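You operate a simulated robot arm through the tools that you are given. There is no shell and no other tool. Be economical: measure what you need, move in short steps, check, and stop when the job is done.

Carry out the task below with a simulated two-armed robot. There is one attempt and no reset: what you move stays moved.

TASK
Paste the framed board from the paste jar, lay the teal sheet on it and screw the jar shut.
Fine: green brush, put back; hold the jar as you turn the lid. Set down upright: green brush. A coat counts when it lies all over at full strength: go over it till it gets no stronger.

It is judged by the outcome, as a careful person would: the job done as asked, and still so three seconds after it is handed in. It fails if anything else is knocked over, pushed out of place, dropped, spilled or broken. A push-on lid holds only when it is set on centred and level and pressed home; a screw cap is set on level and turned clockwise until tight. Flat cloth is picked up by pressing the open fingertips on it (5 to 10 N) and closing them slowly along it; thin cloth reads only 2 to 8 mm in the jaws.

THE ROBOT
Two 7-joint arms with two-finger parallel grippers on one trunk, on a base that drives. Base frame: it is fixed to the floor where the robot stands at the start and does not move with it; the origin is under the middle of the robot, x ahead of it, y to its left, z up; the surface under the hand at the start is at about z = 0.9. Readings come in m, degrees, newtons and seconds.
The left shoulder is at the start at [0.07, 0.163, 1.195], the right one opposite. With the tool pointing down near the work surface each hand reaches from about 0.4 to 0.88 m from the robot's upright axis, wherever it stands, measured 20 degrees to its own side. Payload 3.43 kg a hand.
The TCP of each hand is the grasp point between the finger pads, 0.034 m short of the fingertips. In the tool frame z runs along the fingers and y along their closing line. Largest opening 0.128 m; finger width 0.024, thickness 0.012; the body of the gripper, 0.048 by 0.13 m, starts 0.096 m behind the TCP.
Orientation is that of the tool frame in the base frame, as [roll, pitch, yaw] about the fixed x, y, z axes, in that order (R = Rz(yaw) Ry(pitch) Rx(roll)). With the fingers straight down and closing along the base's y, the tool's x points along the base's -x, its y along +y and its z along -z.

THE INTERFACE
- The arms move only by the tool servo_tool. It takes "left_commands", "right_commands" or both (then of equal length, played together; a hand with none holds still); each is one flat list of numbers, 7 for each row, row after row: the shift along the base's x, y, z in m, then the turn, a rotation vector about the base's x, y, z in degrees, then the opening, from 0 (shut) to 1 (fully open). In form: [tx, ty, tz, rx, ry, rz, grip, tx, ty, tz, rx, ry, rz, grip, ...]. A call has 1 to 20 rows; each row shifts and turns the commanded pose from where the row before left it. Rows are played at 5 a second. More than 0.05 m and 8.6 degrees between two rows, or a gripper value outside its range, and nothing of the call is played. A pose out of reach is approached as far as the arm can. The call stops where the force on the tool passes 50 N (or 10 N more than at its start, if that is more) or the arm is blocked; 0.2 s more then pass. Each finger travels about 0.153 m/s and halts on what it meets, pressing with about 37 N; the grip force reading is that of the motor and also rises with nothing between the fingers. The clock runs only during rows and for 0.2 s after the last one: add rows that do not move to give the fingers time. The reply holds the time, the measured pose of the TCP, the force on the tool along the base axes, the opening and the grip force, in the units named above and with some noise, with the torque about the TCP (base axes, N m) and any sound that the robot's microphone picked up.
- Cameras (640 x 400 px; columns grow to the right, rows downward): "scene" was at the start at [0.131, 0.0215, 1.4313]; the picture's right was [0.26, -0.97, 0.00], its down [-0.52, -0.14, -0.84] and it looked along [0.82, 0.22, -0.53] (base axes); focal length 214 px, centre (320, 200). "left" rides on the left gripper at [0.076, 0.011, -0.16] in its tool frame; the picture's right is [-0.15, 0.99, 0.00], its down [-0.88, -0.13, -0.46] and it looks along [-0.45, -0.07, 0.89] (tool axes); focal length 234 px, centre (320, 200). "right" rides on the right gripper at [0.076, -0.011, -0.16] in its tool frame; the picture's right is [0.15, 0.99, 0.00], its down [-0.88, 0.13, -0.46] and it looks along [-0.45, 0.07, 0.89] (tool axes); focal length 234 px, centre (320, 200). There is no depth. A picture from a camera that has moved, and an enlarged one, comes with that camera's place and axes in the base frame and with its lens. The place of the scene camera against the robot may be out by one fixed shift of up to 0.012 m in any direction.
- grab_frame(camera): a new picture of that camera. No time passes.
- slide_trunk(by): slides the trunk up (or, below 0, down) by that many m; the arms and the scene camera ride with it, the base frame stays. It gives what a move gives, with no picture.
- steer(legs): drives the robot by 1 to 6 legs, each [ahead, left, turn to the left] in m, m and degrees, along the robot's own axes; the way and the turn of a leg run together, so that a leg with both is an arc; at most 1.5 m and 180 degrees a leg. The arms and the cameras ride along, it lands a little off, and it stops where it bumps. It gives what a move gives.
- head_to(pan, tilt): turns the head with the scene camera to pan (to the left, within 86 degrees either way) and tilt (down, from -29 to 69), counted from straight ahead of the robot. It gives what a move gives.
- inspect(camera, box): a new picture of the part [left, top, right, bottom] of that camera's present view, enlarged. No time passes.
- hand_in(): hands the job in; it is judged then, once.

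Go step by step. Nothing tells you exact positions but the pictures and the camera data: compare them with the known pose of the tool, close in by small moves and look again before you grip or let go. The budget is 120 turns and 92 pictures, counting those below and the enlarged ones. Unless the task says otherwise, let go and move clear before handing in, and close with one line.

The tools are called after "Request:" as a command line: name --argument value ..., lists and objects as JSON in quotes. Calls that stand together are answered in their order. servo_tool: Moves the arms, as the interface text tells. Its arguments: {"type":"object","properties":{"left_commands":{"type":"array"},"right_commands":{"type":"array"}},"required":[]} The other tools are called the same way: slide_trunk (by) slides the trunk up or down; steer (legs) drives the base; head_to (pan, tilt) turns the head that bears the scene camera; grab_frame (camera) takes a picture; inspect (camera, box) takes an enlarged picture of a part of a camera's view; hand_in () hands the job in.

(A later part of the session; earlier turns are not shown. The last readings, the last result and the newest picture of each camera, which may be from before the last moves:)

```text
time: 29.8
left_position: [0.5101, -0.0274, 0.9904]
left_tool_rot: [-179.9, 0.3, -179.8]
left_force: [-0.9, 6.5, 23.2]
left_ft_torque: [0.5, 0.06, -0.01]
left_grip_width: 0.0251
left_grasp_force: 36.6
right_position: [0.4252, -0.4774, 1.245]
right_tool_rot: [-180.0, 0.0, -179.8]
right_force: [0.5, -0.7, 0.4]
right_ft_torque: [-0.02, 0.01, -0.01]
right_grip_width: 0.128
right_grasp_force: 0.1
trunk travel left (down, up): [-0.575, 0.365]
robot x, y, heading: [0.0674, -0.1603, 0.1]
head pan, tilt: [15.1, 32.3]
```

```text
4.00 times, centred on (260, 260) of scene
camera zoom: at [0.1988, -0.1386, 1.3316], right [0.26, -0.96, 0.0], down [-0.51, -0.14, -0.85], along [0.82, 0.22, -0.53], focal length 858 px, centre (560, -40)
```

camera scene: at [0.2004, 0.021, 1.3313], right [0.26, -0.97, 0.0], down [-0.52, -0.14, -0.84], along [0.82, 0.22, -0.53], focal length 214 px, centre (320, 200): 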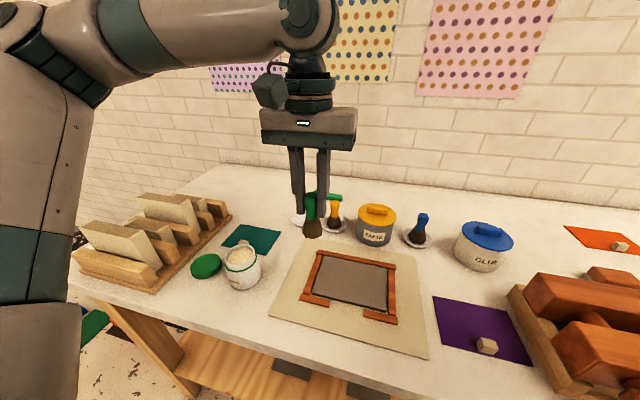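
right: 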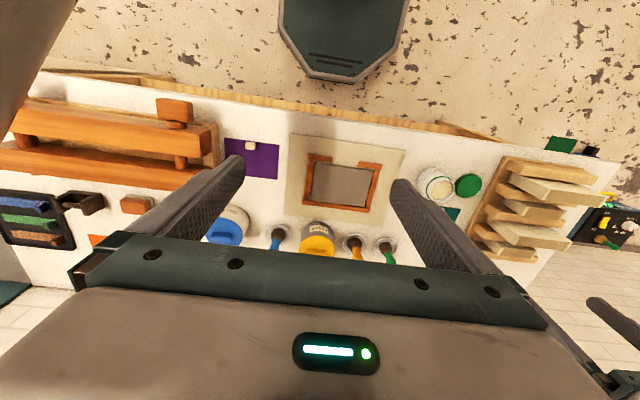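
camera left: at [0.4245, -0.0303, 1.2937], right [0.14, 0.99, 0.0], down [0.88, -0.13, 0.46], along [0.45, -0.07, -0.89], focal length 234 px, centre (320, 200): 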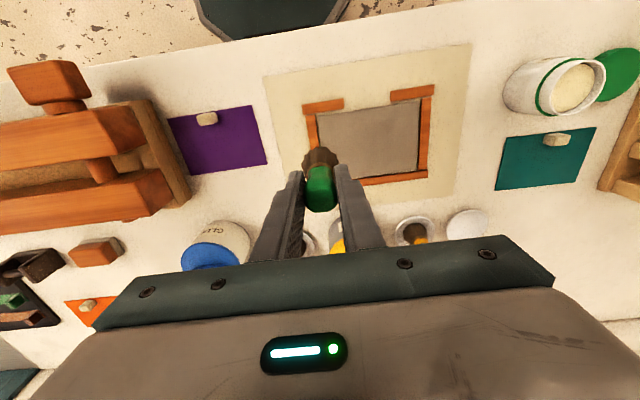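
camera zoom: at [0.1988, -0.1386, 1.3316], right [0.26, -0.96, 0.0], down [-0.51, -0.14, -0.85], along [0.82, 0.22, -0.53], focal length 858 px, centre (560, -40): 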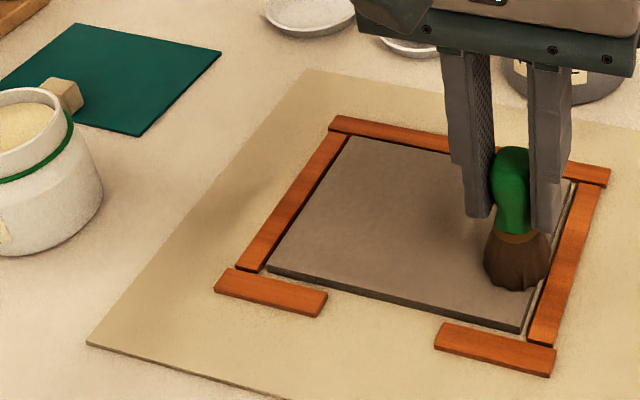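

I see no obvious paste on the board yet. I'll lift and look closely at the painted lanes and the bristles.

Request:
servo_tool --left_commands '[0, 0, 0.03, 0, 0, 0, 0.1, 0, -0.03, 0.04, 0, 0, 0, 0.1, 0, -0.03, 0.03, 0, 0, 0, 0.1, 0, 0, 0, 0, 0, 0, 0.1]'

Request:
inspect --camera "left" --box '[290, 70, 450, 200]'

Request:
inspect --camera "scene" --box '[220, 170, 340, 290]'

```text
time: 30.8
left_position: [0.5069, -0.0482, 1.0616]
left_tool_rot: [-180.0, 0.0, -179.7]
left_force: [-0.5, 1.0, -0.7]
left_ft_torque: [0.02, -0.01, 0.0]
left_grip_width: 0.0253
left_grasp_force: 36.6
left hand out of reach, approached as far as the arm can: row 2, 3
right_position: [0.4283, -0.4791, 1.2431]
right_tool_rot: [-180.0, 0.0, -179.9]
right_force: [0.2, -0.2, 0.3]
right_ft_torque: [-0.02, 0.01, 0.01]
right_grip_width: 0.128
right_grasp_force: 0.1
trunk travel left (down, up): [-0.575, 0.365]
robot x, y, heading: [0.0665, -0.1629, 0.0]
head pan, tilt: [15.1, 32.3]
```

```text
3.08 times, centred on (370, 135) of left
camera zoom: at [0.43, -0.0375, 1.2219], right [0.14, 0.99, 0.0], down [0.88, -0.13, 0.46], along [0.45, -0.06, -0.89], focal length 720 px, centre (166, 400)
```

zoom: 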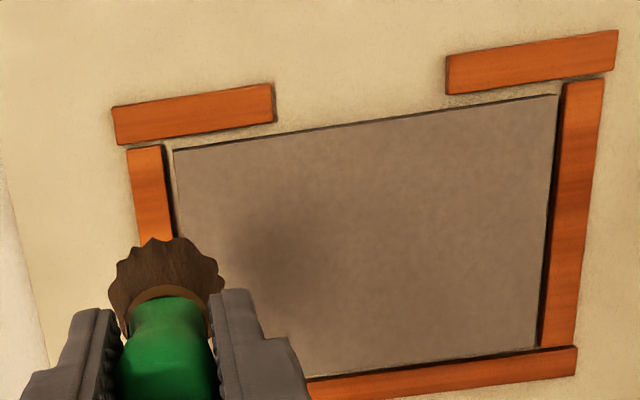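

```text
3.33 times, centred on (280, 230) of scene
camera zoom: at [0.201, -0.1393, 1.3313], right [0.26, -0.96, 0.0], down [-0.52, -0.14, -0.84], along [0.82, 0.22, -0.54], focal length 715 px, centre (453, 100)
```

zoom: 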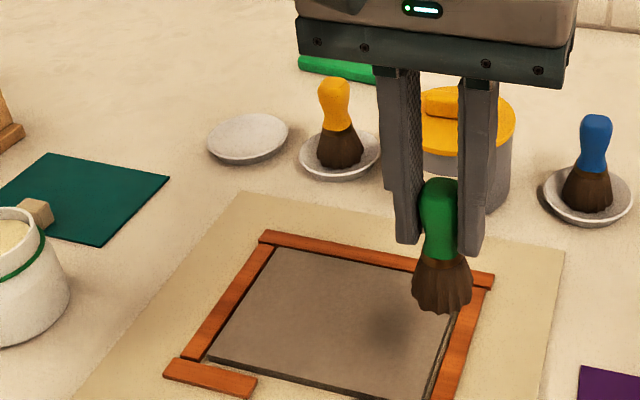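

No paste was laid, so the dip didn't load the brush. The contact torques suggest the bristles caught the near rim, so I'll return to the jar and dip about 8 mm further ahead.

Request:
servo_tool --left_commands '[0, 0.01, 0.04, 0, 0, 0, 0.1, 0, 0.01, 0.03, 0, 0, 0, 0.1, -0.003, 0.0405, 0, 0, 0, 0, 0.1, -0.003, 0.0405, 0, 0, 0, 0, 0.1, -0.003, 0.0405, 0, 0, 0, 0, 0.1, -0.003, 0.0405, 0, 0, 0, 0, 0.1, -0.003, 0.0405, 0, 0, 0, 0, 0.1, -0.003, 0.0405, 0, 0, 0, 0, 0.1, -0.003, 0.0405, 0, 0, 0, 0, 0.1, -0.003, 0.022, 0, 0, 0, 0, 0.1, 0, 0, 0, 0, 0, 0, 0.1, 0, 0, -0.04, 0, 0, 0, 0.1, 0, 0, -0.02, 0, 0, 0, 0.1, 0, 0, 0, 0, 0, 0, 0.1]'

Request:
inspect --camera "left" --box '[240, 80, 400, 220]'

```text
time: 33.8
left_position: [0.4821, 0.2778, 1.0718]
left_tool_rot: [-180.0, 0.3, -179.7]
left_force: [-0.1, 0.0, 0.1]
left_ft_torque: [-0.02, -0.01, 0.02]
left_grip_width: 0.0252
left_grasp_force: 36.7
right_position: [0.4266, -0.4778, 1.2444]
right_tool_rot: [-180.0, 0.1, -179.9]
right_force: [0.3, 0.1, 0.3]
right_ft_torque: [-0.03, 0.01, 0.02]
right_grip_width: 0.1279
right_grasp_force: 0.1
trunk travel left (down, up): [-0.575, 0.365]
robot x, y, heading: [0.0677, -0.1603, 0.1]
head pan, tilt: [15.1, 32.3]
```

```text
2.86 times, centred on (320, 150) of left
camera zoom: at [0.4053, 0.2888, 1.2317], right [0.14, 0.99, 0.0], down [0.88, -0.13, 0.46], along [0.45, -0.06, -0.89], focal length 669 px, centre (320, 343)
```

zoom: 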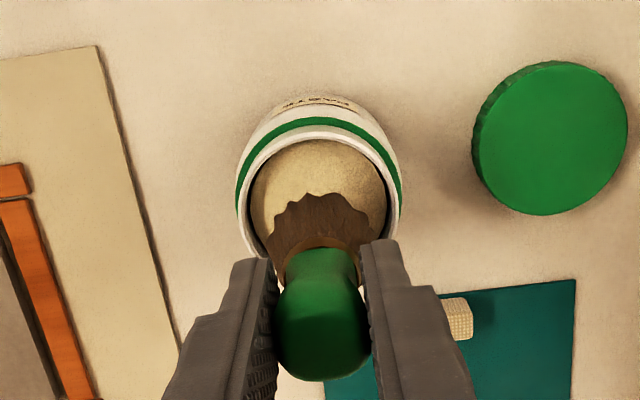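

The earlier dips were centred after all, so the bristles do rest on the paste and probably need to be held and worked in. I'll centre, press lightly, and swirl.

Request:
servo_tool --left_commands '[-0.005, 0, 0, 0, 0, 0, 0.1, 0, 0, -0.008, 0, 0, 0, 0.1, 0, 0, -0.003, 0, 0, 0, 0.1, 0, 0, -0.002, 0, 0, 0, 0.1, 0, 0, -0.001, 0, 0, 0, 0.1, 0, 0, 0, 0, 0, 0, 0.1]'

```text
time: 35.2
left_position: [0.4758, 0.2779, 1.0578]
left_tool_rot: [180.0, 0.2, -179.7]
left_force: [-0.6, -0.7, -0.1]
left_ft_torque: [-0.04, 0.0, 0.0]
left_grip_width: 0.0252
left_grasp_force: 37.2
right_position: [0.426, -0.4778, 1.2441]
right_tool_rot: [-180.0, 0.0, -180.0]
right_force: [-0.3, -0.2, -0.5]
right_ft_torque: [-0.02, -0.03, 0.01]
right_grip_width: 0.1281
right_grasp_force: 0.0
trunk travel left (down, up): [-0.575, 0.365]
robot x, y, heading: [0.0703, -0.1574, 0.2]
head pan, tilt: [15.1, 32.3]
```

Request:
servo_tool --left_commands '[0, 0, -0.002, 0, 0, 0, 0.1, 0, 0, -0.002, 0, 0, 0, 0.1, 0, 0, -0.002, 0, 0, 0, 0.1, 0, 0, -0.002, 0, 0, 0, 0.1, 0, 0, -0.002, 0, 0, 0, 0.1, 0, 0, -0.002, 0, 0, 0, 0.1]'

Request:
inspect --camera "left" --box '[260, 100, 380, 200]'

```text
time: 36.6
left_position: [0.4772, 0.2786, 1.048]
left_tool_rot: [179.9, 0.3, -179.7]
left_force: [0.5, 4.0, 13.9]
left_ft_torque: [0.17, -0.04, -0.01]
left_grip_width: 0.0255
left_grasp_force: 36.7
right_position: [0.4256, -0.4786, 1.2447]
right_tool_rot: [-180.0, -0.1, -179.7]
right_force: [0.5, -0.1, -0.2]
right_ft_torque: [0.0, 0.02, 0.0]
right_grip_width: 0.1281
right_grasp_force: 0.1
trunk travel left (down, up): [-0.575, 0.365]
robot x, y, heading: [0.07, -0.1596, 0.0]
head pan, tilt: [15.1, 32.3]
```

```text
4.00 times, centred on (320, 150) of left
camera zoom: at [0.3991, 0.2885, 1.2076], right [0.14, 0.99, 0.0], down [0.88, -0.13, 0.46], along [0.46, -0.06, -0.89], focal length 937 px, centre (320, 400)
```

zoom: 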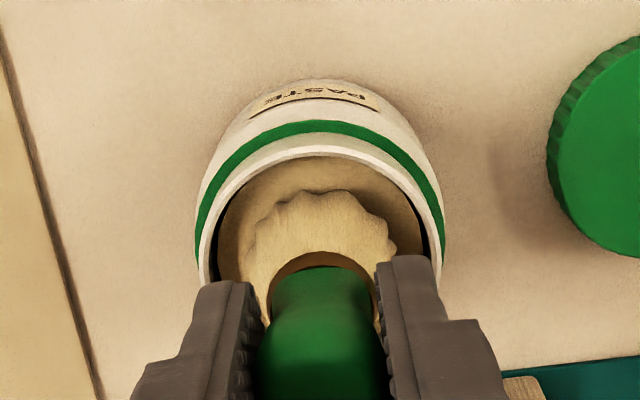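

The bristles are now coated with paste. I'll lift, carry the brush to the left end of the near lane, and come down to the board.

Request:
servo_tool --left_commands '[0, 0, 0.045, 0, 0, 0, 0.1, 0, 0, 0.045, 0, 0, 0, 0.1, 0.004, -0.045, 0, 0, 0, 0, 0.1, 0.004, -0.045, 0, 0, 0, 0, 0.1, 0.004, -0.045, 0, 0, 0, 0, 0.1, 0.002, -0.045, 0, 0, 0, 0, 0.1, 0, 0, -0.045, 0, 0, 0, 0.1, 0, 0, -0.045, 0, 0, 0, 0.1, 0, 0, -0.045, 0, 0, 0, 0.1, 0, 0, -0.006, 0, 0, 0, 0.1, 0, 0, -0.002, 0, 0, 0, 0.1, 0, 0, -0.002, 0, 0, 0, 0.1]'

```text
time: 39.2
left_position: [0.4905, 0.0987, 0.9922]
left_tool_rot: [180.0, 0.2, -179.8]
left_force: [-0.5, -1.1, -0.2]
left_ft_torque: [0.0, 0.0, 0.02]
left_grip_width: 0.0254
left_grasp_force: 37.0
right_position: [0.4271, -0.4772, 1.2427]
right_tool_rot: [-180.0, -0.1, -180.0]
right_force: [0.0, -0.6, 1.0]
right_ft_torque: [0.03, -0.01, 0.0]
right_grip_width: 0.1278
right_grasp_force: 0.1
trunk travel left (down, up): [-0.575, 0.365]
robot x, y, heading: [0.0711, -0.1617, -0.0]
head pan, tilt: [15.1, 32.3]
```

Request:
servo_tool --left_commands '[0, 0, -0.0015, 0, 0, 0, 0.1, 0, 0, -0.0015, 0, 0, 0, 0.1, 0, -0.025, 0, 0, 0, 0, 0.1, 0, -0.025, 0, 0, 0, 0, 0.1, 0, -0.025, 0, 0, 0, 0, 0.1, 0, -0.025, 0, 0, 0, 0, 0.1, 0, -0.025, 0, 0, 0, 0, 0.1, 0.02, 0, 0, 0, 0, 0, 0.1, 0, 0.025, 0, 0, 0, 0, 0.1, 0, 0.025, 0, 0, 0, 0, 0.1, 0, 0.025, 0, 0, 0, 0, 0.1, 0, 0.025, 0, 0, 0, 0, 0.1, 0, 0.025, 0, 0, 0, 0, 0.1]'

Request:
inspect --camera "scene" --box '[200, 210, 320, 310]'

```text
time: 40.8
left_position: [0.4912, -0.0252, 0.9906]
left_tool_rot: [-179.9, 0.1, -179.8]
left_force: [-3.8, 4.4, 19.1]
left_ft_torque: [0.39, 0.24, 0.02]
left_grip_width: 0.0255
left_grasp_force: 37.0
right_position: [0.4257, -0.4773, 1.2446]
right_tool_rot: [179.9, 0.1, -179.8]
right_force: [-0.3, 0.0, -0.6]
right_ft_torque: [0.01, 0.02, 0.01]
right_grip_width: 0.1278
right_grasp_force: 0.1
trunk travel left (down, up): [-0.575, 0.365]
robot x, y, heading: [0.0707, -0.1605, 0.1]
head pan, tilt: [15.1, 32.3]
stopped in row 8 (left hand): the force on the tool passed its limit at 52 N (the readings are from after the stop); the commanded pose is now the measured one
```

```text
4.00 times, centred on (260, 260) of scene
camera zoom: at [0.1983, -0.1392, 1.3311], right [0.26, -0.96, 0.0], down [-0.51, -0.14, -0.85], along [0.82, 0.22, -0.53], focal length 858 px, centre (560, -40)
```

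zoom: 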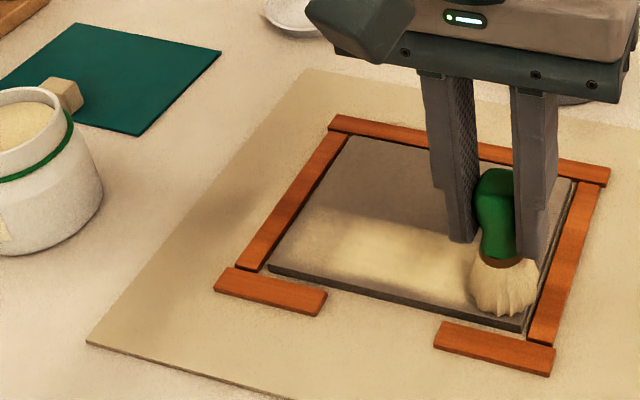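

Paste is going down now. The left end of the first lane was a little light, so I'll continue with the next lane, pressing slightly more toward +y.

Request:
servo_tool --left_commands '[0.02, 0, 0.001, 0, 0, 0, 0.1, 0, 0.025, 0, 0, 0, 0, 0.1, 0, 0.025, -0.0005, 0, 0, 0, 0.1, 0, 0.025, -0.0005, 0, 0, 0, 0.1, 0, 0.025, -0.001, 0, 0, 0, 0.1, 0, 0.025, -0.001, 0, 0, 0, 0.1]'

Request:
inspect --camera "scene" --box '[200, 210, 320, 310]'

```text
time: 42.2
left_position: [0.5118, 0.097, 0.99]
left_tool_rot: [-179.9, 0.2, -179.9]
left_force: [0.0, -8.9, 29.0]
left_ft_torque: [-0.66, -0.09, -0.06]
left_grip_width: 0.0254
left_grasp_force: 37.3
right_position: [0.4249, -0.4802, 1.2455]
right_tool_rot: [179.9, 0.2, -180.0]
right_force: [0.2, 0.7, 0.8]
right_ft_torque: [-0.04, 0.01, 0.02]
right_grip_width: 0.128
right_grasp_force: 0.0
trunk travel left (down, up): [-0.575, 0.365]
robot x, y, heading: [0.0684, -0.1594, 0.0]
head pan, tilt: [15.1, 32.3]
```

```text
4.00 times, centred on (260, 260) of scene
camera zoom: at [0.198, -0.1414, 1.332], right [0.26, -0.97, 0.0], down [-0.51, -0.14, -0.85], along [0.82, 0.22, -0.53], focal length 858 px, centre (560, -40)
```

zoom: 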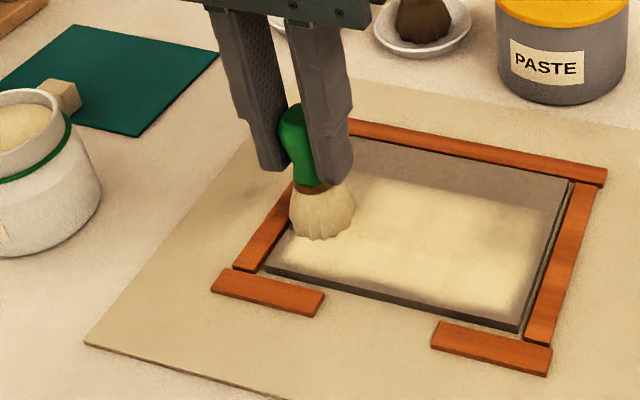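

Good coverage is building. I'll continue with the middle and far lanes.

Request:
servo_tool --left_commands '[0.02, 0, 0.0005, 0, 0, 0, 0.1, 0, -0.026, 0.0005, 0, 0, 0, 0.1, 0, -0.026, 0.0005, 0, 0, 0, 0.1, 0, -0.026, 0.0005, 0, 0, 0, 0.1, 0, -0.026, 0, 0, 0, 0, 0.1, 0, -0.024, 0, 0, 0, 0, 0.1, 0.02, 0, 0, 0, 0, 0, 0.1, 0, 0.026, -0.0003, 0, 0, 0, 0.1, 0, 0.026, -0.0003, 0, 0, 0, 0.1, 0, 0.026, -0.0005, 0, 0, 0, 0.1, 0, 0.026, -0.0005, 0, 0, 0, 0.1, 0, 0.026, -0.0005, 0, 0, 0, 0.1]'

Request:
inspect --camera "scene" --box '[200, 210, 320, 310]'

```text
time: 44.8
left_position: [0.5506, 0.0973, 0.9898]
left_tool_rot: [-179.8, 0.5, -179.9]
left_force: [1.4, -10.7, 32.0]
left_ft_torque: [-0.73, -0.03, 0.0]
left_grip_width: 0.0254
left_grasp_force: 37.1
right_position: [0.4243, -0.4797, 1.244]
right_tool_rot: [179.8, 0.2, -179.9]
right_force: [0.0, 0.8, 0.2]
right_ft_torque: [-0.01, 0.01, 0.04]
right_grip_width: 0.1283
right_grasp_force: 0.0
trunk travel left (down, up): [-0.575, 0.365]
robot x, y, heading: [0.0714, -0.1605, 0.0]
head pan, tilt: [15.1, 32.3]
```

```text
4.00 times, centred on (260, 260) of scene
camera zoom: at [0.1976, -0.1415, 1.3319], right [0.26, -0.97, 0.0], down [-0.51, -0.14, -0.85], along [0.82, 0.22, -0.53], focal length 858 px, centre (560, -40)
```

zoom: 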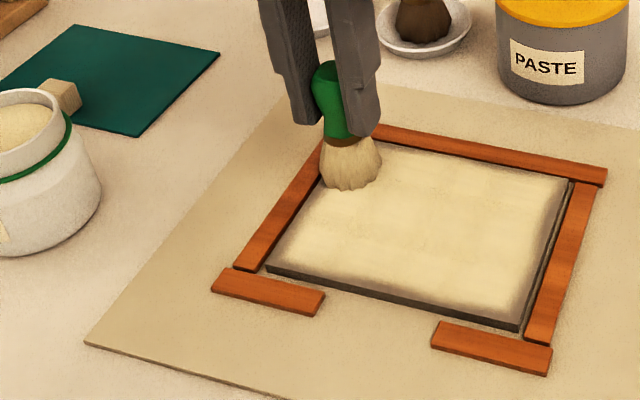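

Only thin edges remain. I'll run a perimeter pass close to the strips.

Request:
servo_tool --left_commands '[0.018, 0.006, 0.0005, 0, 0, 0, 0.1, 0, -0.0274, 0.0004, 0, 0, 0, 0.1, 0, -0.0274, 0.0004, 0, 0, 0, 0.1, 0, -0.0274, 0.0004, 0, 0, 0, 0.1, 0, -0.0274, 0.0002, 0, 0, 0, 0.1, 0, -0.0274, 0, 0, 0, 0, 0.1, -0.0215, 0, 0, 0, 0, 0, 0.1, -0.0215, 0, 0, 0, 0, 0, 0.1, -0.0215, 0, 0, 0, 0, 0, 0.1, -0.0215, 0, 0, 0, 0, 0, 0.1, 0, 0.0274, -0.0002, 0, 0, 0, 0.1, 0, 0.0274, -0.0003, 0, 0, 0, 0.1, 0, 0.0274, -0.0004, 0, 0, 0, 0.1, 0, 0.0274, -0.0004, 0, 0, 0, 0.1, 0, 0.0274, -0.0004, 0, 0, 0, 0.1, 0.0215, 0, 0, 0, 0, 0, 0.1, 0.0215, 0, 0, 0, 0, 0, 0.1, 0.0215, 0, 0, 0, 0, 0, 0.1]'

Request:
inspect --camera "scene" --box '[200, 210, 320, 310]'

```text
time: 48.6
left_position: [0.5457, 0.1072, 0.9904]
left_tool_rot: [179.9, 0.3, -179.9]
left_force: [-14.6, 2.0, 41.3]
left_ft_torque: [-0.16, 1.02, -0.06]
left_grip_width: 0.0253
left_grasp_force: 36.8
right_position: [0.4222, -0.4797, 1.2451]
right_tool_rot: [179.9, 0.1, -179.8]
right_force: [-0.3, -1.1, -0.1]
right_ft_torque: [0.0, -0.01, -0.01]
right_grip_width: 0.128
right_grasp_force: 0.0
trunk travel left (down, up): [-0.575, 0.365]
robot x, y, heading: [0.0698, -0.1616, 0.2]
head pan, tilt: [15.1, 32.3]
```

```text
4.00 times, centred on (260, 260) of scene
camera zoom: at [0.1951, -0.1408, 1.3321], right [0.26, -0.96, 0.0], down [-0.51, -0.14, -0.85], along [0.82, 0.22, -0.53], focal length 858 px, centre (560, -40)
```

zoom: 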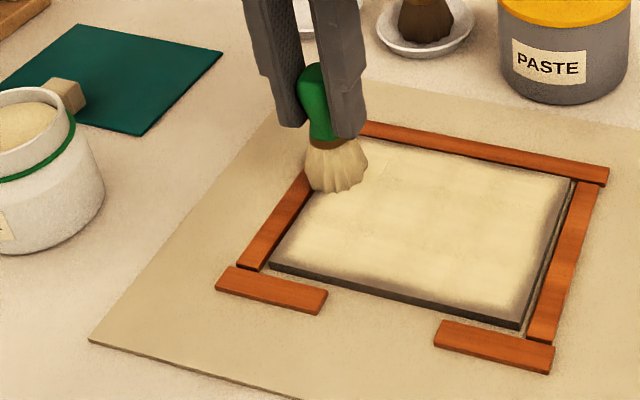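

Nearly full. I'll lift and inspect the coat from both cameras.

Request:
servo_tool --left_commands '[0, 0, 0.04, 0, 0, 0, 0.1, -0.02, 0.04, 0.03, 0, 0, 0, 0.1, -0.03, 0.03, 0.02, 0, 0, 0, 0.1, 0, 0, 0, 0, 0, 0, 0.1]'

Request:
inspect --camera "left" --box '[160, 60, 340, 200]'

Request:
inspect --camera "scene" --box '[220, 230, 310, 300]'

```text
refused: row 2 steps farther than a row can; nothing moved
```

```text
2.86 times, centred on (250, 130) of left
camera zoom: at [0.469, 0.1176, 1.1499], right [0.14, 0.99, 0.0], down [0.88, -0.13, 0.46], along [0.46, -0.06, -0.89], focal length 669 px, centre (520, 400)
```

zoom: 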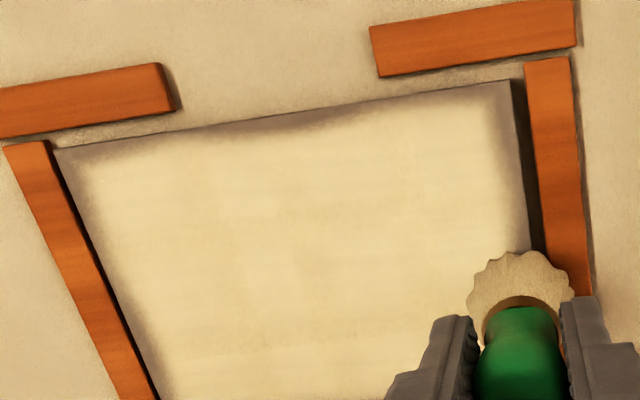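

```text
5.71 times, centred on (265, 265) of scene
camera zoom: at [0.1951, -0.1408, 1.3321], right [0.26, -0.96, 0.0], down [-0.51, -0.14, -0.85], along [0.82, 0.22, -0.53], focal length 1226 px, centre (634, -171)
```

zoom: 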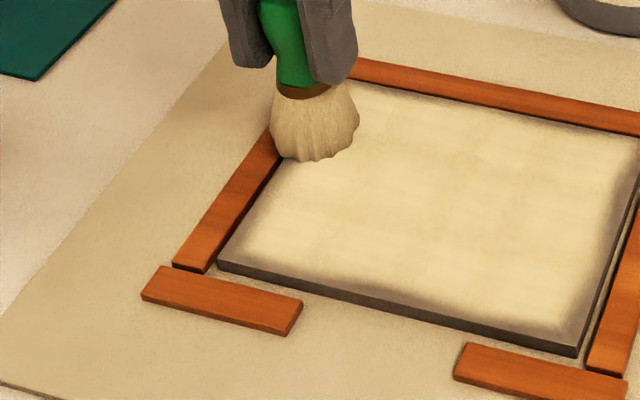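

The coat is thin at the near, right and left edges. I'll go over those closer to the edge, slowly, starting with the left edge and then the near edge.

Request:
servo_tool --left_commands '[0, 0.003, 0.0008, 0, 0, 0, 0.1, -0.0145, 0, 0, 0, 0, 0, 0.1, -0.0145, 0, 0, 0, 0, 0, 0.1, -0.0145, 0, 0, 0, 0, 0, 0.1, -0.0145, 0, 0, 0, 0, 0, 0.1, -0.0145, 0, 0, 0, 0, 0, 0.1, 0, -0.015, 0.0001, 0, 0, 0, 0.1, 0, -0.015, 0.0001, 0, 0, 0, 0.1, 0, -0.015, 0.0001, 0, 0, 0, 0.1, 0, -0.015, 0.0001, 0, 0, 0, 0.1, 0, -0.015, 0.0001, 0, 0, 0, 0.1, 0, -0.015, 0.0001, 0, 0, 0, 0.1, 0, -0.015, 0.0001, 0, 0, 0, 0.1, 0, -0.015, 0.0001, 0, 0, 0, 0.1, 0, -0.015, 0.0001, 0, 0, 0, 0.1, 0, -0.014, 0.0001, 0, 0, 0, 0.1]'

Request:
inspect --camera "left" --box '[280, 60, 460, 200]'

```text
time: 50.2
left_position: [0.4736, 0.1035, 0.9894]
left_tool_rot: [179.7, 0.3, -179.5]
left_force: [-5.6, 7.6, 22.9]
left_ft_torque: [0.25, 0.22, 0.0]
left_grip_width: 0.0253
left_grasp_force: 37.2
right_position: [0.4251, -0.4775, 1.2444]
right_tool_rot: [179.9, 0.1, -179.8]
right_force: [0.1, 0.2, 0.3]
right_ft_torque: [0.02, 0.01, 0.03]
right_grip_width: 0.1282
right_grasp_force: 0.1
trunk travel left (down, up): [-0.575, 0.365]
robot x, y, heading: [0.0674, -0.1602, 0.2]
head pan, tilt: [15.1, 32.3]
stopped in row 7 (left hand): the force on the tool passed its limit at 55 N (the readings are from after the stop); the commanded pose is now the measured one
```

```text
2.86 times, centred on (370, 130) of left
camera zoom: at [0.3981, 0.1117, 1.1502], right [0.14, 0.99, 0.01], down [0.88, -0.13, 0.46], along [0.45, -0.06, -0.89], focal length 669 px, centre (177, 400)
```

zoom: 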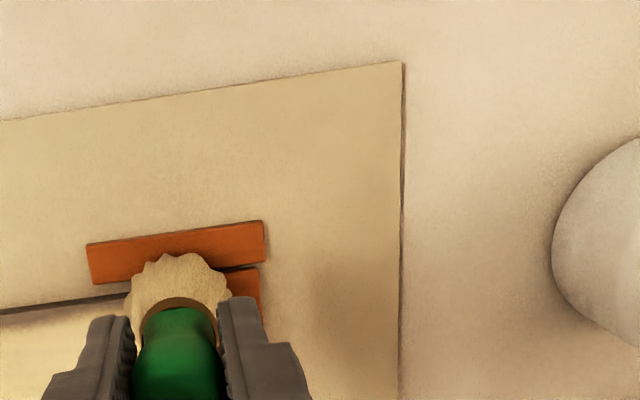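

Request:
servo_tool --left_commands '[0.001, -0.005, 0.0005, 0, 0, 0, 0.1, 0, -0.015, 0, 0, 0, 0, 0.1, 0, -0.015, 0.0001, 0, 0, 0, 0.1, 0, -0.015, 0.0001, 0, 0, 0, 0.1, 0, -0.015, 0.0001, 0, 0, 0, 0.1, 0, -0.015, 0.0001, 0, 0, 0, 0.1, 0, -0.015, 0.0001, 0, 0, 0, 0.1, 0, -0.015, 0.0001, 0, 0, 0, 0.1, 0, -0.015, 0.0001, 0, 0, 0, 0.1, 0, -0.015, 0.0001, 0, 0, 0, 0.1, 0, -0.006, 0.0001, 0, 0, 0, 0.1]'

Request:
inspect --camera "left" --box '[280, 60, 460, 200]'

```text
time: 52.6
left_position: [0.4777, -0.0443, 0.9892]
left_tool_rot: [180.0, 0.0, -179.6]
left_force: [-1.5, 5.3, 12.9]
left_ft_torque: [0.47, -0.13, 0.06]
left_grip_width: 0.0254
left_grasp_force: 36.9
right_position: [0.4261, -0.4771, 1.2445]
right_tool_rot: [179.9, 0.0, -179.8]
right_force: [0.4, 0.5, 0.5]
right_ft_torque: [-0.03, -0.01, -0.01]
right_grip_width: 0.1281
right_grasp_force: 0.1
trunk travel left (down, up): [-0.575, 0.365]
robot x, y, heading: [0.0698, -0.1598, 0.3]
head pan, tilt: [15.1, 32.3]
```

```text
2.86 times, centred on (370, 130) of left
camera zoom: at [0.4002, -0.0337, 1.1506], right [0.14, 0.99, 0.0], down [0.88, -0.12, 0.46], along [0.45, -0.06, -0.89], focal length 669 px, centre (177, 400)
```

zoom: 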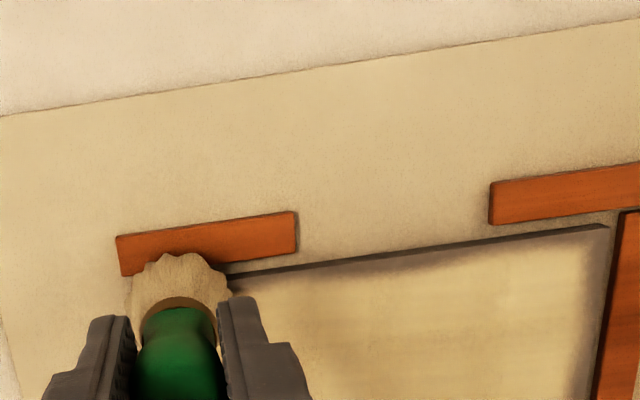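

Next the right edge, going ahead with slightly more pressure.

Request:
servo_tool --left_commands '[-0.003, 0, -0.0006, 0, 0, 0, 0.1, 0.015, 0, 0, 0, 0, 0, 0.1, 0.015, 0, 0, 0, 0, 0, 0.1, 0.015, 0, 0, 0, 0, 0, 0.1, 0.015, 0, 0, 0, 0, 0, 0.1, 0.015, 0, 0, 0, 0, 0, 0.1, 0.015, 0, 0, 0, 0, 0, 0.1, 0.008, 0, 0, 0, 0, 0, 0.1, 0, 0.02, 0, 0, 0, 0, 0.1, 0, 0.02, 0, 0, 0, 0, 0.1, 0, 0, 0.04, 0, 0, 0, 0.1, 0, 0.02, 0.04, 0, 0, 0, 0.1, 0, 0, 0, 0, 0, 0, 0.1]'

Request:
grab_frame --camera "left"

Request:
inspect --camera "scene" --box '[220, 230, 310, 300]'

```text
time: 55.4
left_position: [0.5722, 0.0208, 1.0686]
left_tool_rot: [179.8, -0.1, -179.6]
left_force: [-0.3, 0.5, -1.3]
left_ft_torque: [-0.01, 0.02, 0.0]
left_grip_width: 0.0253
left_grasp_force: 37.3
left hand out of reach, approached as far as the arm can: row 7
right_position: [0.4285, -0.477, 1.244]
right_tool_rot: [180.0, -0.1, -179.7]
right_force: [0.1, -0.4, -0.5]
right_ft_torque: [0.0, 0.03, -0.04]
right_grip_width: 0.1282
right_grasp_force: 0.0
trunk travel left (down, up): [-0.575, 0.365]
robot x, y, heading: [0.0657, -0.1588, 0.5]
head pan, tilt: [15.1, 32.3]
```

```text
47 pictures are left
camera left: at [0.4955, 0.0299, 1.2297], right [0.14, 0.99, 0.0], down [0.88, -0.13, 0.45], along [0.45, -0.06, -0.89], focal length 234 px, centre (320, 200)
```

left: 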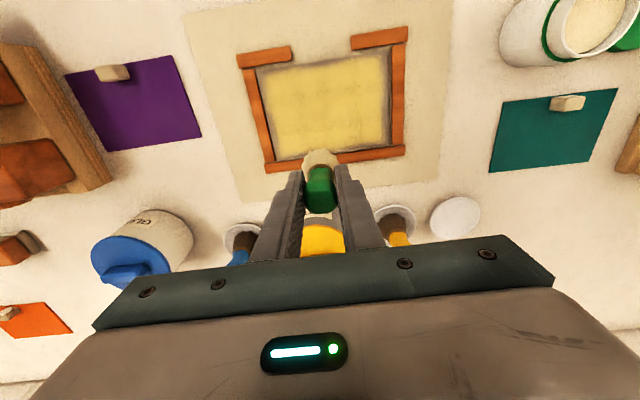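

```text
5.71 times, centred on (265, 265) of scene
camera zoom: at [0.2017, -0.1388, 1.3311], right [0.26, -0.96, 0.0], down [-0.52, -0.14, -0.84], along [0.81, 0.22, -0.54], focal length 1226 px, centre (634, -171)
```

zoom: 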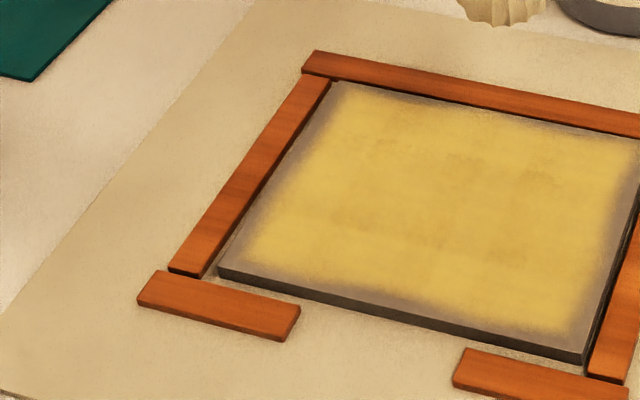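

The coat now reads as an even, full yellow, and the thin soft border didn't change even with the brush centred on it. I'll drive back left and return the brush to its dish, centred at about (0.7195, 0.218).

Request:
servo_tool --left_commands '[0, 0, 0.03, 0, 0, 0, 0.1, 0, 0, 0.02, 0, 0, 0, 0.1]'

Request:
steer --legs '[[0, 0.19, 0]]'

Request:
grab_frame --camera "left"

Request:
grab_frame --camera "scene"

```text
time: 56.0
left_position: [0.5711, 0.0198, 1.1194]
left_tool_rot: [179.7, 0.0, -179.7]
left_force: [0.1, 0.7, -2.0]
left_ft_torque: [0.02, 0.02, 0.02]
left_grip_width: 0.0253
left_grasp_force: 36.8
right_position: [0.4271, -0.4761, 1.2436]
right_tool_rot: [179.8, 0.1, -179.8]
right_force: [0.0, -0.5, -0.8]
right_ft_torque: [0.0, 0.0, 0.02]
right_grip_width: 0.1279
right_grasp_force: 0.0
trunk travel left (down, up): [-0.575, 0.365]
robot x, y, heading: [0.0688, -0.1617, 0.1]
head pan, tilt: [15.1, 32.3]
```

```text
time: 57.6
left_position: [0.5696, 0.2078, 1.1194]
left_tool_rot: [179.8, 0.0, -179.6]
left_force: [0.5, 0.2, -1.1]
left_ft_torque: [-0.01, -0.02, 0.01]
left_grip_width: 0.0251
left_grasp_force: 36.8
right_position: [0.4251, -0.2885, 1.2433]
right_tool_rot: [179.9, 0.0, -179.7]
right_force: [0.2, 0.0, 0.3]
right_ft_torque: [-0.04, 0.01, 0.0]
right_grip_width: 0.1276
right_grasp_force: 0.1
trunk travel left (down, up): [-0.575, 0.365]
robot x, y, heading: [0.0702, 0.0316, 0.1]
head pan, tilt: [15.1, 32.3]
```

```text
45 pictures are left
camera left: at [0.4945, 0.2181, 1.2799], right [0.14, 0.99, 0.0], down [0.88, -0.13, 0.46], along [0.45, -0.06, -0.89], focal length 234 px, centre (320, 200)
```

left: 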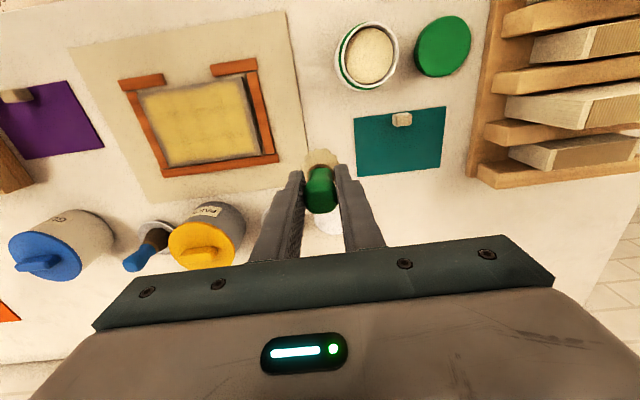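

```text
44 pictures are left
camera scene: at [0.1999, 0.0501, 1.3313], right [0.26, -0.96, 0.0], down [-0.52, -0.14, -0.84], along [0.82, 0.22, -0.53], focal length 214 px, centre (320, 200)
```

scene: 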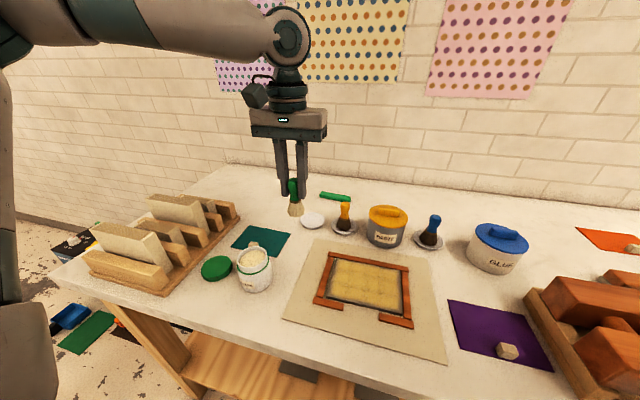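

The coat looks even. Moving the brush above its dish.

Request:
servo_tool --left_commands '[0.036, 0.0025, -0.015, 0, 0, 0, 0.1, 0.036, 0.0025, -0.015, 0, 0, 0, 0.1, 0.036, 0.0025, -0.015, 0, 0, 0, 0.1, 0.038, 0.0025, -0.015, 0, 0, 0, 0.1, 0, 0, 0, 0, 0, 0, 0.1]'

Request:
grab_frame --camera "left"

Request:
inspect --camera "scene" --box '[270, 170, 370, 250]'

```text
time: 58.8
left_position: [0.7069, 0.2285, 1.0584]
left_tool_rot: [179.8, 0.2, -179.6]
left_force: [-1.5, -0.8, -0.8]
left_ft_torque: [0.05, -0.03, -0.03]
left_grip_width: 0.025
left_grasp_force: 36.9
left hand out of reach, approached as far as the arm can: row 4
right_position: [0.4253, -0.2876, 1.2449]
right_tool_rot: [179.9, 0.1, -179.9]
right_force: [-0.3, -0.3, -0.6]
right_ft_torque: [0.0, -0.01, -0.01]
right_grip_width: 0.1282
right_grasp_force: 0.1
trunk travel left (down, up): [-0.575, 0.365]
robot x, y, heading: [0.0711, 0.0288, 0.3]
head pan, tilt: [15.1, 32.3]
```

```text
43 pictures are left
camera left: at [0.6299, 0.2385, 1.2183], right [0.14, 0.99, 0.0], down [0.88, -0.13, 0.46], along [0.45, -0.06, -0.89], focal length 234 px, centre (320, 200)
```

left: 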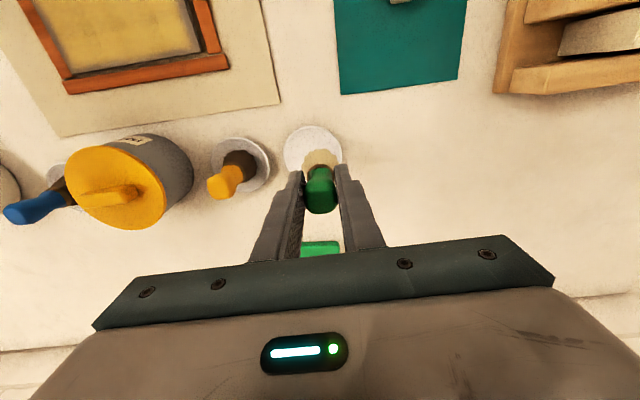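

```text
5.00 times, centred on (320, 210) of scene
camera zoom: at [0.1986, 0.0499, 1.3315], right [0.26, -0.96, 0.0], down [-0.52, -0.14, -0.85], along [0.82, 0.22, -0.53], focal length 1072 px, centre (320, 150)
```

zoom: 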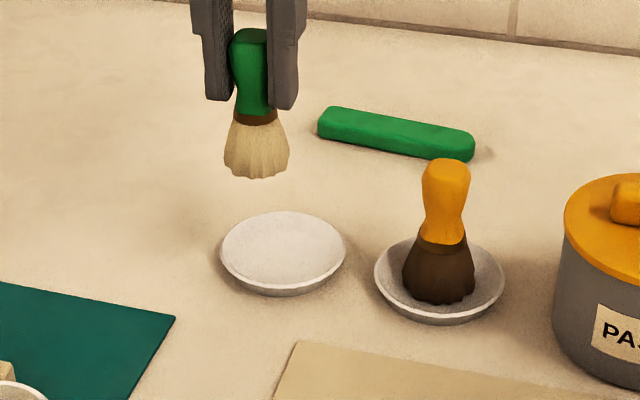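

The dish centre is at about (0.7175, 0.218). I'll nudge the base ahead a little for reach and then align.

Request:
steer --legs '[[0.015, -0.01, 0]]'

Request:
servo_tool --left_commands '[0, 0, -0.02, 0, 0, 0, 0.1, 0, 0, 0, 0, 0, 0, 0.1]'

```text
time: 59.6
left_position: [0.7209, 0.2206, 1.0587]
left_tool_rot: [-180.0, 0.2, -179.6]
left_force: [0.4, 0.9, -0.5]
left_ft_torque: [0.0, -0.03, -0.01]
left_grip_width: 0.0253
left_grasp_force: 36.9
right_position: [0.4392, -0.2965, 1.2452]
right_tool_rot: [-180.0, 0.1, -179.8]
right_force: [0.6, 0.3, 0.6]
right_ft_torque: [-0.01, -0.02, 0.03]
right_grip_width: 0.1282
right_grasp_force: 0.2
trunk travel left (down, up): [-0.575, 0.365]
robot x, y, heading: [0.0839, 0.0157, 0.2]
head pan, tilt: [15.1, 32.3]
```

```text
time: 60.2
left_position: [0.7227, 0.2193, 1.0365]
left_tool_rot: [179.9, 0.1, -179.5]
left_force: [0.7, 0.2, -1.7]
left_ft_torque: [-0.02, -0.01, 0.01]
left_grip_width: 0.0253
left_grasp_force: 37.3
right_position: [0.4411, -0.2977, 1.2452]
right_tool_rot: [179.8, 0.0, -179.8]
right_force: [-0.3, -0.8, -0.9]
right_ft_torque: [-0.03, 0.06, -0.03]
right_grip_width: 0.1282
right_grasp_force: 0.1
trunk travel left (down, up): [-0.575, 0.365]
robot x, y, heading: [0.0861, 0.0177, 0.2]
head pan, tilt: [15.1, 32.3]
```

Request:
servo_tool --left_commands '[-0.007, -0.001, 0, 0, 0, 0, 0.1, 0, 0, -0.025, 0, 0, 0, 0.1, 0, 0, -0.015, 0, 0, 0, 0.1, 0, 0, -0.004, 0, 0, 0, 0.1, 0, 0, 0, 0, 0, 0, 0.1]'

Request:
inspect --camera "scene" --box '[270, 170, 370, 250]'

Request:
inspect --camera "left" --box '[250, 110, 390, 220]'

```text
time: 61.4
left_position: [0.7149, 0.2185, 0.9937]
left_tool_rot: [179.8, 0.2, -179.6]
left_force: [-0.5, 0.5, -0.1]
left_ft_torque: [-0.02, 0.0, -0.05]
left_grip_width: 0.0254
left_grasp_force: 37.4
right_position: [0.4418, -0.299, 1.2443]
right_tool_rot: [-180.0, 0.0, -179.7]
right_force: [0.3, -0.1, -0.4]
right_ft_torque: [0.0, 0.0, 0.02]
right_grip_width: 0.1279
right_grasp_force: 0.1
trunk travel left (down, up): [-0.575, 0.365]
robot x, y, heading: [0.0803, 0.0202, -0.2]
head pan, tilt: [15.1, 32.3]
```

```text
5.00 times, centred on (320, 210) of scene
camera zoom: at [0.2149, 0.0406, 1.3313], right [0.26, -0.96, 0.0], down [-0.52, -0.14, -0.84], along [0.82, 0.22, -0.54], focal length 1072 px, centre (320, 150)
```

zoom: 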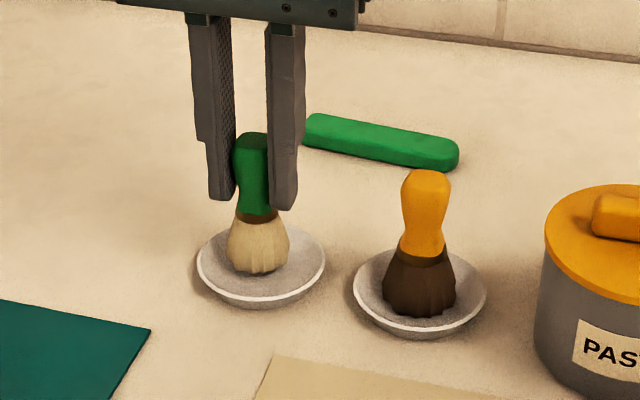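

```text
3.64 times, centred on (320, 165) of left
camera zoom: at [0.6387, 0.2284, 1.1536], right [0.14, 0.99, 0.0], down [0.88, -0.12, 0.46], along [0.45, -0.06, -0.89], focal length 852 px, centre (320, 327)
```

zoom: 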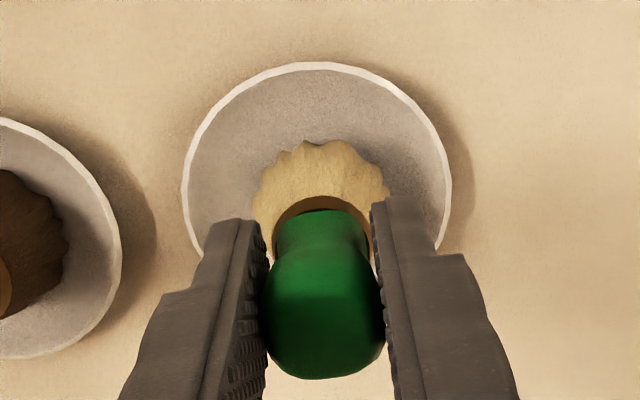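

The brush is centred over the dish. I'll lower to contact.

Request:
servo_tool --left_commands '[0, 0, -0.003, 0, 0, 0, 0.1, 0, 0, -0.003, 0, 0, 0, 0.1, 0, 0, -0.002, 0, 0, 0, 0.1, 0, 0, -0.002, 0, 0, 0, 0.1, 0, 0, -0.001, 0, 0, 0, 0.1]'

```text
time: 62.6
left_position: [0.7158, 0.2181, 0.9841]
left_tool_rot: [-179.9, 0.3, -179.5]
left_force: [1.1, 0.1, 7.5]
left_ft_torque: [-0.01, 0.04, 0.04]
left_grip_width: 0.0254
left_grasp_force: 37.1
right_position: [0.4404, -0.2974, 1.244]
right_tool_rot: [180.0, 0.1, -179.9]
right_force: [0.5, 0.0, -0.7]
right_ft_torque: [0.02, -0.01, 0.01]
right_grip_width: 0.128
right_grasp_force: 0.0
trunk travel left (down, up): [-0.575, 0.365]
robot x, y, heading: [0.083, 0.0193, 0.3]
head pan, tilt: [15.1, 32.3]
```

Light contact at 7.5 N. I'll open slowly, then rise straight.

Request:
servo_tool --left_commands '[0, 0, 0, 0, 0, 0, 0.22, 0, 0, 0, 0, 0, 0, 0.35, 0, 0, 0, 0, 0, 0, 0.5, 0, 0, 0, 0, 0, 0, 0.55, 0, 0, 0.03, 0, 0, 0, 0.55, 0, 0, 0.04, 0, 0, 0, 0.55, -0.01, 0, 0.04, 0, 0, 0, 0.55, 0, 0, 0, 0, 0, 0, 0.55]'

Request:
grab_frame --camera "left"

Request:
inspect --camera "scene" --box '[220, 200, 420, 320]'

```text
time: 64.4
left_position: [0.705, 0.2169, 1.0913]
left_tool_rot: [179.9, 0.1, -179.4]
left_force: [0.5, 0.4, 0.8]
left_ft_torque: [0.01, 0.01, 0.02]
left_grip_width: 0.0705
left_grasp_force: 0.1
right_position: [0.4422, -0.2971, 1.2439]
right_tool_rot: [-180.0, -0.1, -179.8]
right_force: [0.4, -0.8, 0.9]
right_ft_torque: [-0.01, 0.04, -0.03]
right_grip_width: 0.128
right_grasp_force: 0.0
trunk travel left (down, up): [-0.575, 0.365]
robot x, y, heading: [0.0839, 0.0207, 0.3]
head pan, tilt: [15.1, 32.3]
```

```text
39 pictures are left
camera left: at [0.6288, 0.2274, 1.2526], right [0.14, 0.99, 0.0], down [0.88, -0.12, 0.46], along [0.45, -0.06, -0.89], focal length 234 px, centre (320, 200)
```

left: 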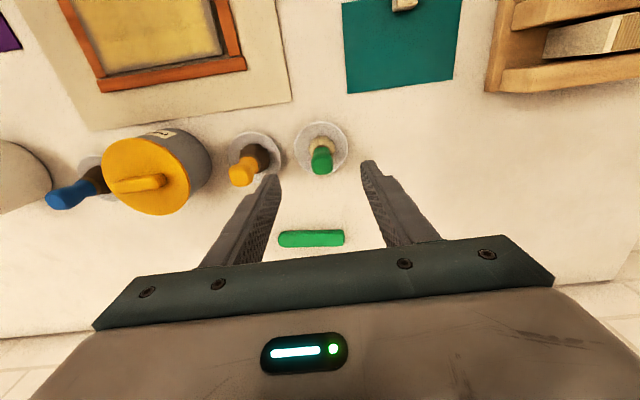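

```text
3.20 times, centred on (320, 260) of scene
camera zoom: at [0.2152, 0.0407, 1.3313], right [0.26, -0.96, 0.0], down [-0.52, -0.14, -0.84], along [0.81, 0.22, -0.54], focal length 686 px, centre (320, 8)
```

zoom: 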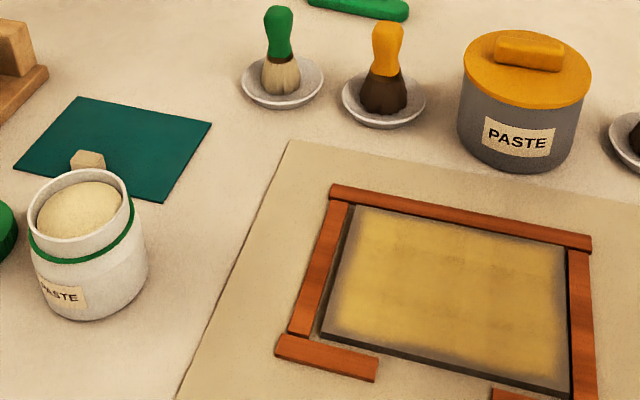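

The brush stands upright in its dish and the coat is even. Next is the teal sheet: I'll move over its tab at about (0.56, 0.335).

Request:
servo_tool --left_commands '[-0.036, 0.029, 0, 0, 0, 0, 0.45, -0.036, 0.029, 0, 0, 0, 0, 0.45, -0.036, 0.029, 0, 0, 0, 0, 0.45, -0.036, 0.029, 0, 0, 0, 0, 0.45, 0, 0, -0.03, 0, 0, 0, 0.45, 0, 0, 0, 0, 0, 0, 0.45]'

Request:
grab_frame --camera "left"

```text
time: 65.8
left_position: [0.5597, 0.3358, 1.0629]
left_tool_rot: [-179.9, 0.2, -179.6]
left_force: [0.0, 0.2, 0.9]
left_ft_torque: [0.0, -0.05, 0.01]
left_grip_width: 0.0574
left_grasp_force: 0.1
right_position: [0.4408, -0.2972, 1.2441]
right_tool_rot: [-179.9, 0.1, -179.8]
right_force: [-0.2, -0.9, -0.1]
right_ft_torque: [0.01, -0.05, 0.01]
right_grip_width: 0.128
right_grasp_force: 0.1
trunk travel left (down, up): [-0.575, 0.365]
robot x, y, heading: [0.0841, 0.0232, 0.2]
head pan, tilt: [15.1, 32.3]
```

```text
37 pictures are left
camera left: at [0.4835, 0.3448, 1.223], right [0.14, 0.99, 0.0], down [0.88, -0.12, 0.46], along [0.45, -0.06, -0.89], focal length 234 px, centre (320, 200)
```

left: 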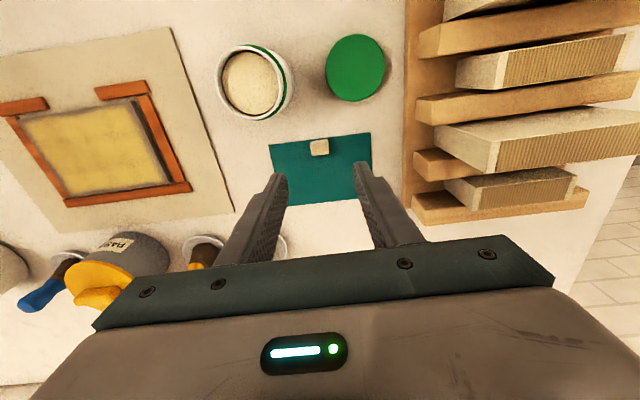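

The tab is at (0.5586, 0.334). I'll lower around it and close.

Request:
servo_tool --left_commands '[-0.001, -0.002, -0.04, 0, 0, 0, 0.45, 0, 0, -0.04, 0, 0, 0, 0.45, 0, 0, -0.03, 0, 0, 0, 0.45, 0, 0, -0.01, 0, 0, 0, 0.45, 0, 0, 0, 0, 0, 0, 0.45]'

Request:
inspect --camera "left" --box '[220, 100, 420, 240]'

```text
time: 67.0
left_position: [0.5594, 0.3312, 0.9432]
left_tool_rot: [179.9, 0.0, -179.6]
left_force: [0.2, 0.0, -0.3]
left_ft_torque: [0.04, -0.01, 0.0]
left_grip_width: 0.0575
left_grasp_force: 0.1
right_position: [0.4414, -0.2986, 1.2436]
right_tool_rot: [-180.0, 0.1, -179.8]
right_force: [-0.2, -0.4, 0.1]
right_ft_torque: [0.0, 0.02, -0.02]
right_grip_width: 0.1284
right_grasp_force: 0.1
trunk travel left (down, up): [-0.575, 0.365]
robot x, y, heading: [0.0815, 0.0197, 0.4]
head pan, tilt: [15.1, 32.3]
```

```text
2.86 times, centred on (320, 170) of left
camera zoom: at [0.4828, 0.3419, 1.1033], right [0.14, 0.99, 0.0], down [0.88, -0.12, 0.46], along [0.45, -0.06, -0.89], focal length 669 px, centre (320, 286)
```

zoom: 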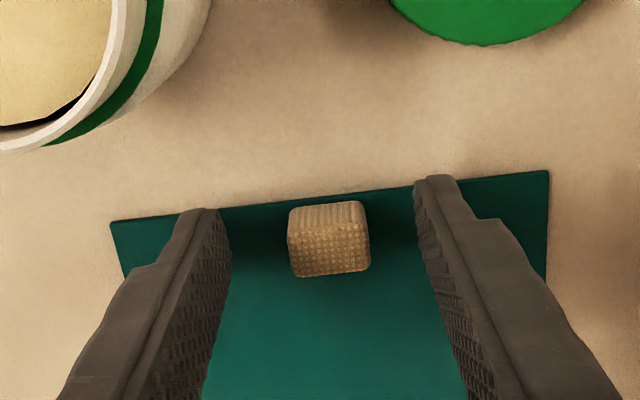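

Request:
servo_tool --left_commands '[0.003, 0.003, -0.002, 0, 0, 0, 0.45, 0, 0, 0, 0, 0, 0, 0.3, 0, 0, 0, 0, 0, 0, 0.18, 0, 0, 0, 0, 0, 0, 0.08, 0, 0, 0, 0, 0, 0, 0.08, 0, 0, 0.02, 0, 0, 0, 0.08, 0, 0, 0.03, 0, 0, 0, 0.08, 0, 0, 0, 0, 0, 0, 0.08]'

Request:
grab_frame --camera "left"

Request:
inspect --camera "scene" --box '[180, 170, 320, 300]'

```text
time: 68.8
left_position: [0.5651, 0.3351, 0.991]
left_tool_rot: [180.0, 0.1, -179.6]
left_force: [0.7, -1.0, -0.5]
left_ft_torque: [0.01, 0.01, 0.01]
left_grip_width: 0.0105
left_grasp_force: 0.0
right_position: [0.4416, -0.2975, 1.2428]
right_tool_rot: [-179.9, 0.0, -179.7]
right_force: [-0.1, 0.2, 0.4]
right_ft_torque: [-0.02, 0.0, 0.0]
right_grip_width: 0.1278
right_grasp_force: 0.1
trunk travel left (down, up): [-0.575, 0.365]
robot x, y, heading: [0.0838, 0.0202, 0.3]
head pan, tilt: [15.1, 32.3]
```

```text
35 pictures are left
camera left: at [0.4875, 0.3458, 1.151], right [0.14, 0.99, 0.0], down [0.88, -0.12, 0.46], along [0.45, -0.06, -0.89], focal length 234 px, centre (320, 200)
```

left: 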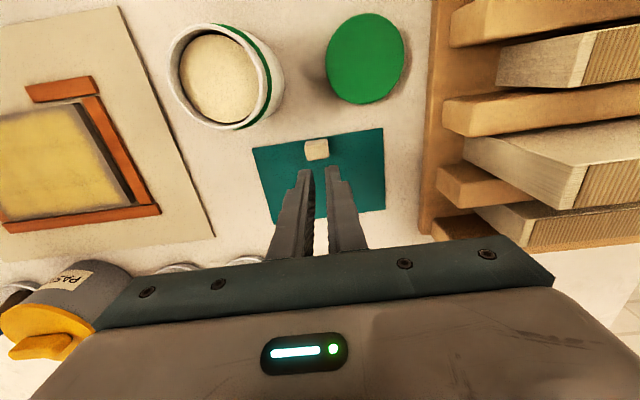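

```text
3.08 times, centred on (250, 235) of scene
camera zoom: at [0.2152, 0.0409, 1.3313], right [0.26, -0.96, 0.0], down [-0.52, -0.14, -0.84], along [0.81, 0.22, -0.54], focal length 660 px, centre (535, 92)
```

zoom: 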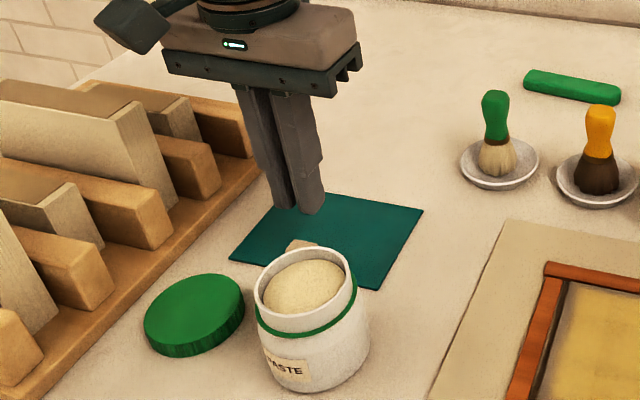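

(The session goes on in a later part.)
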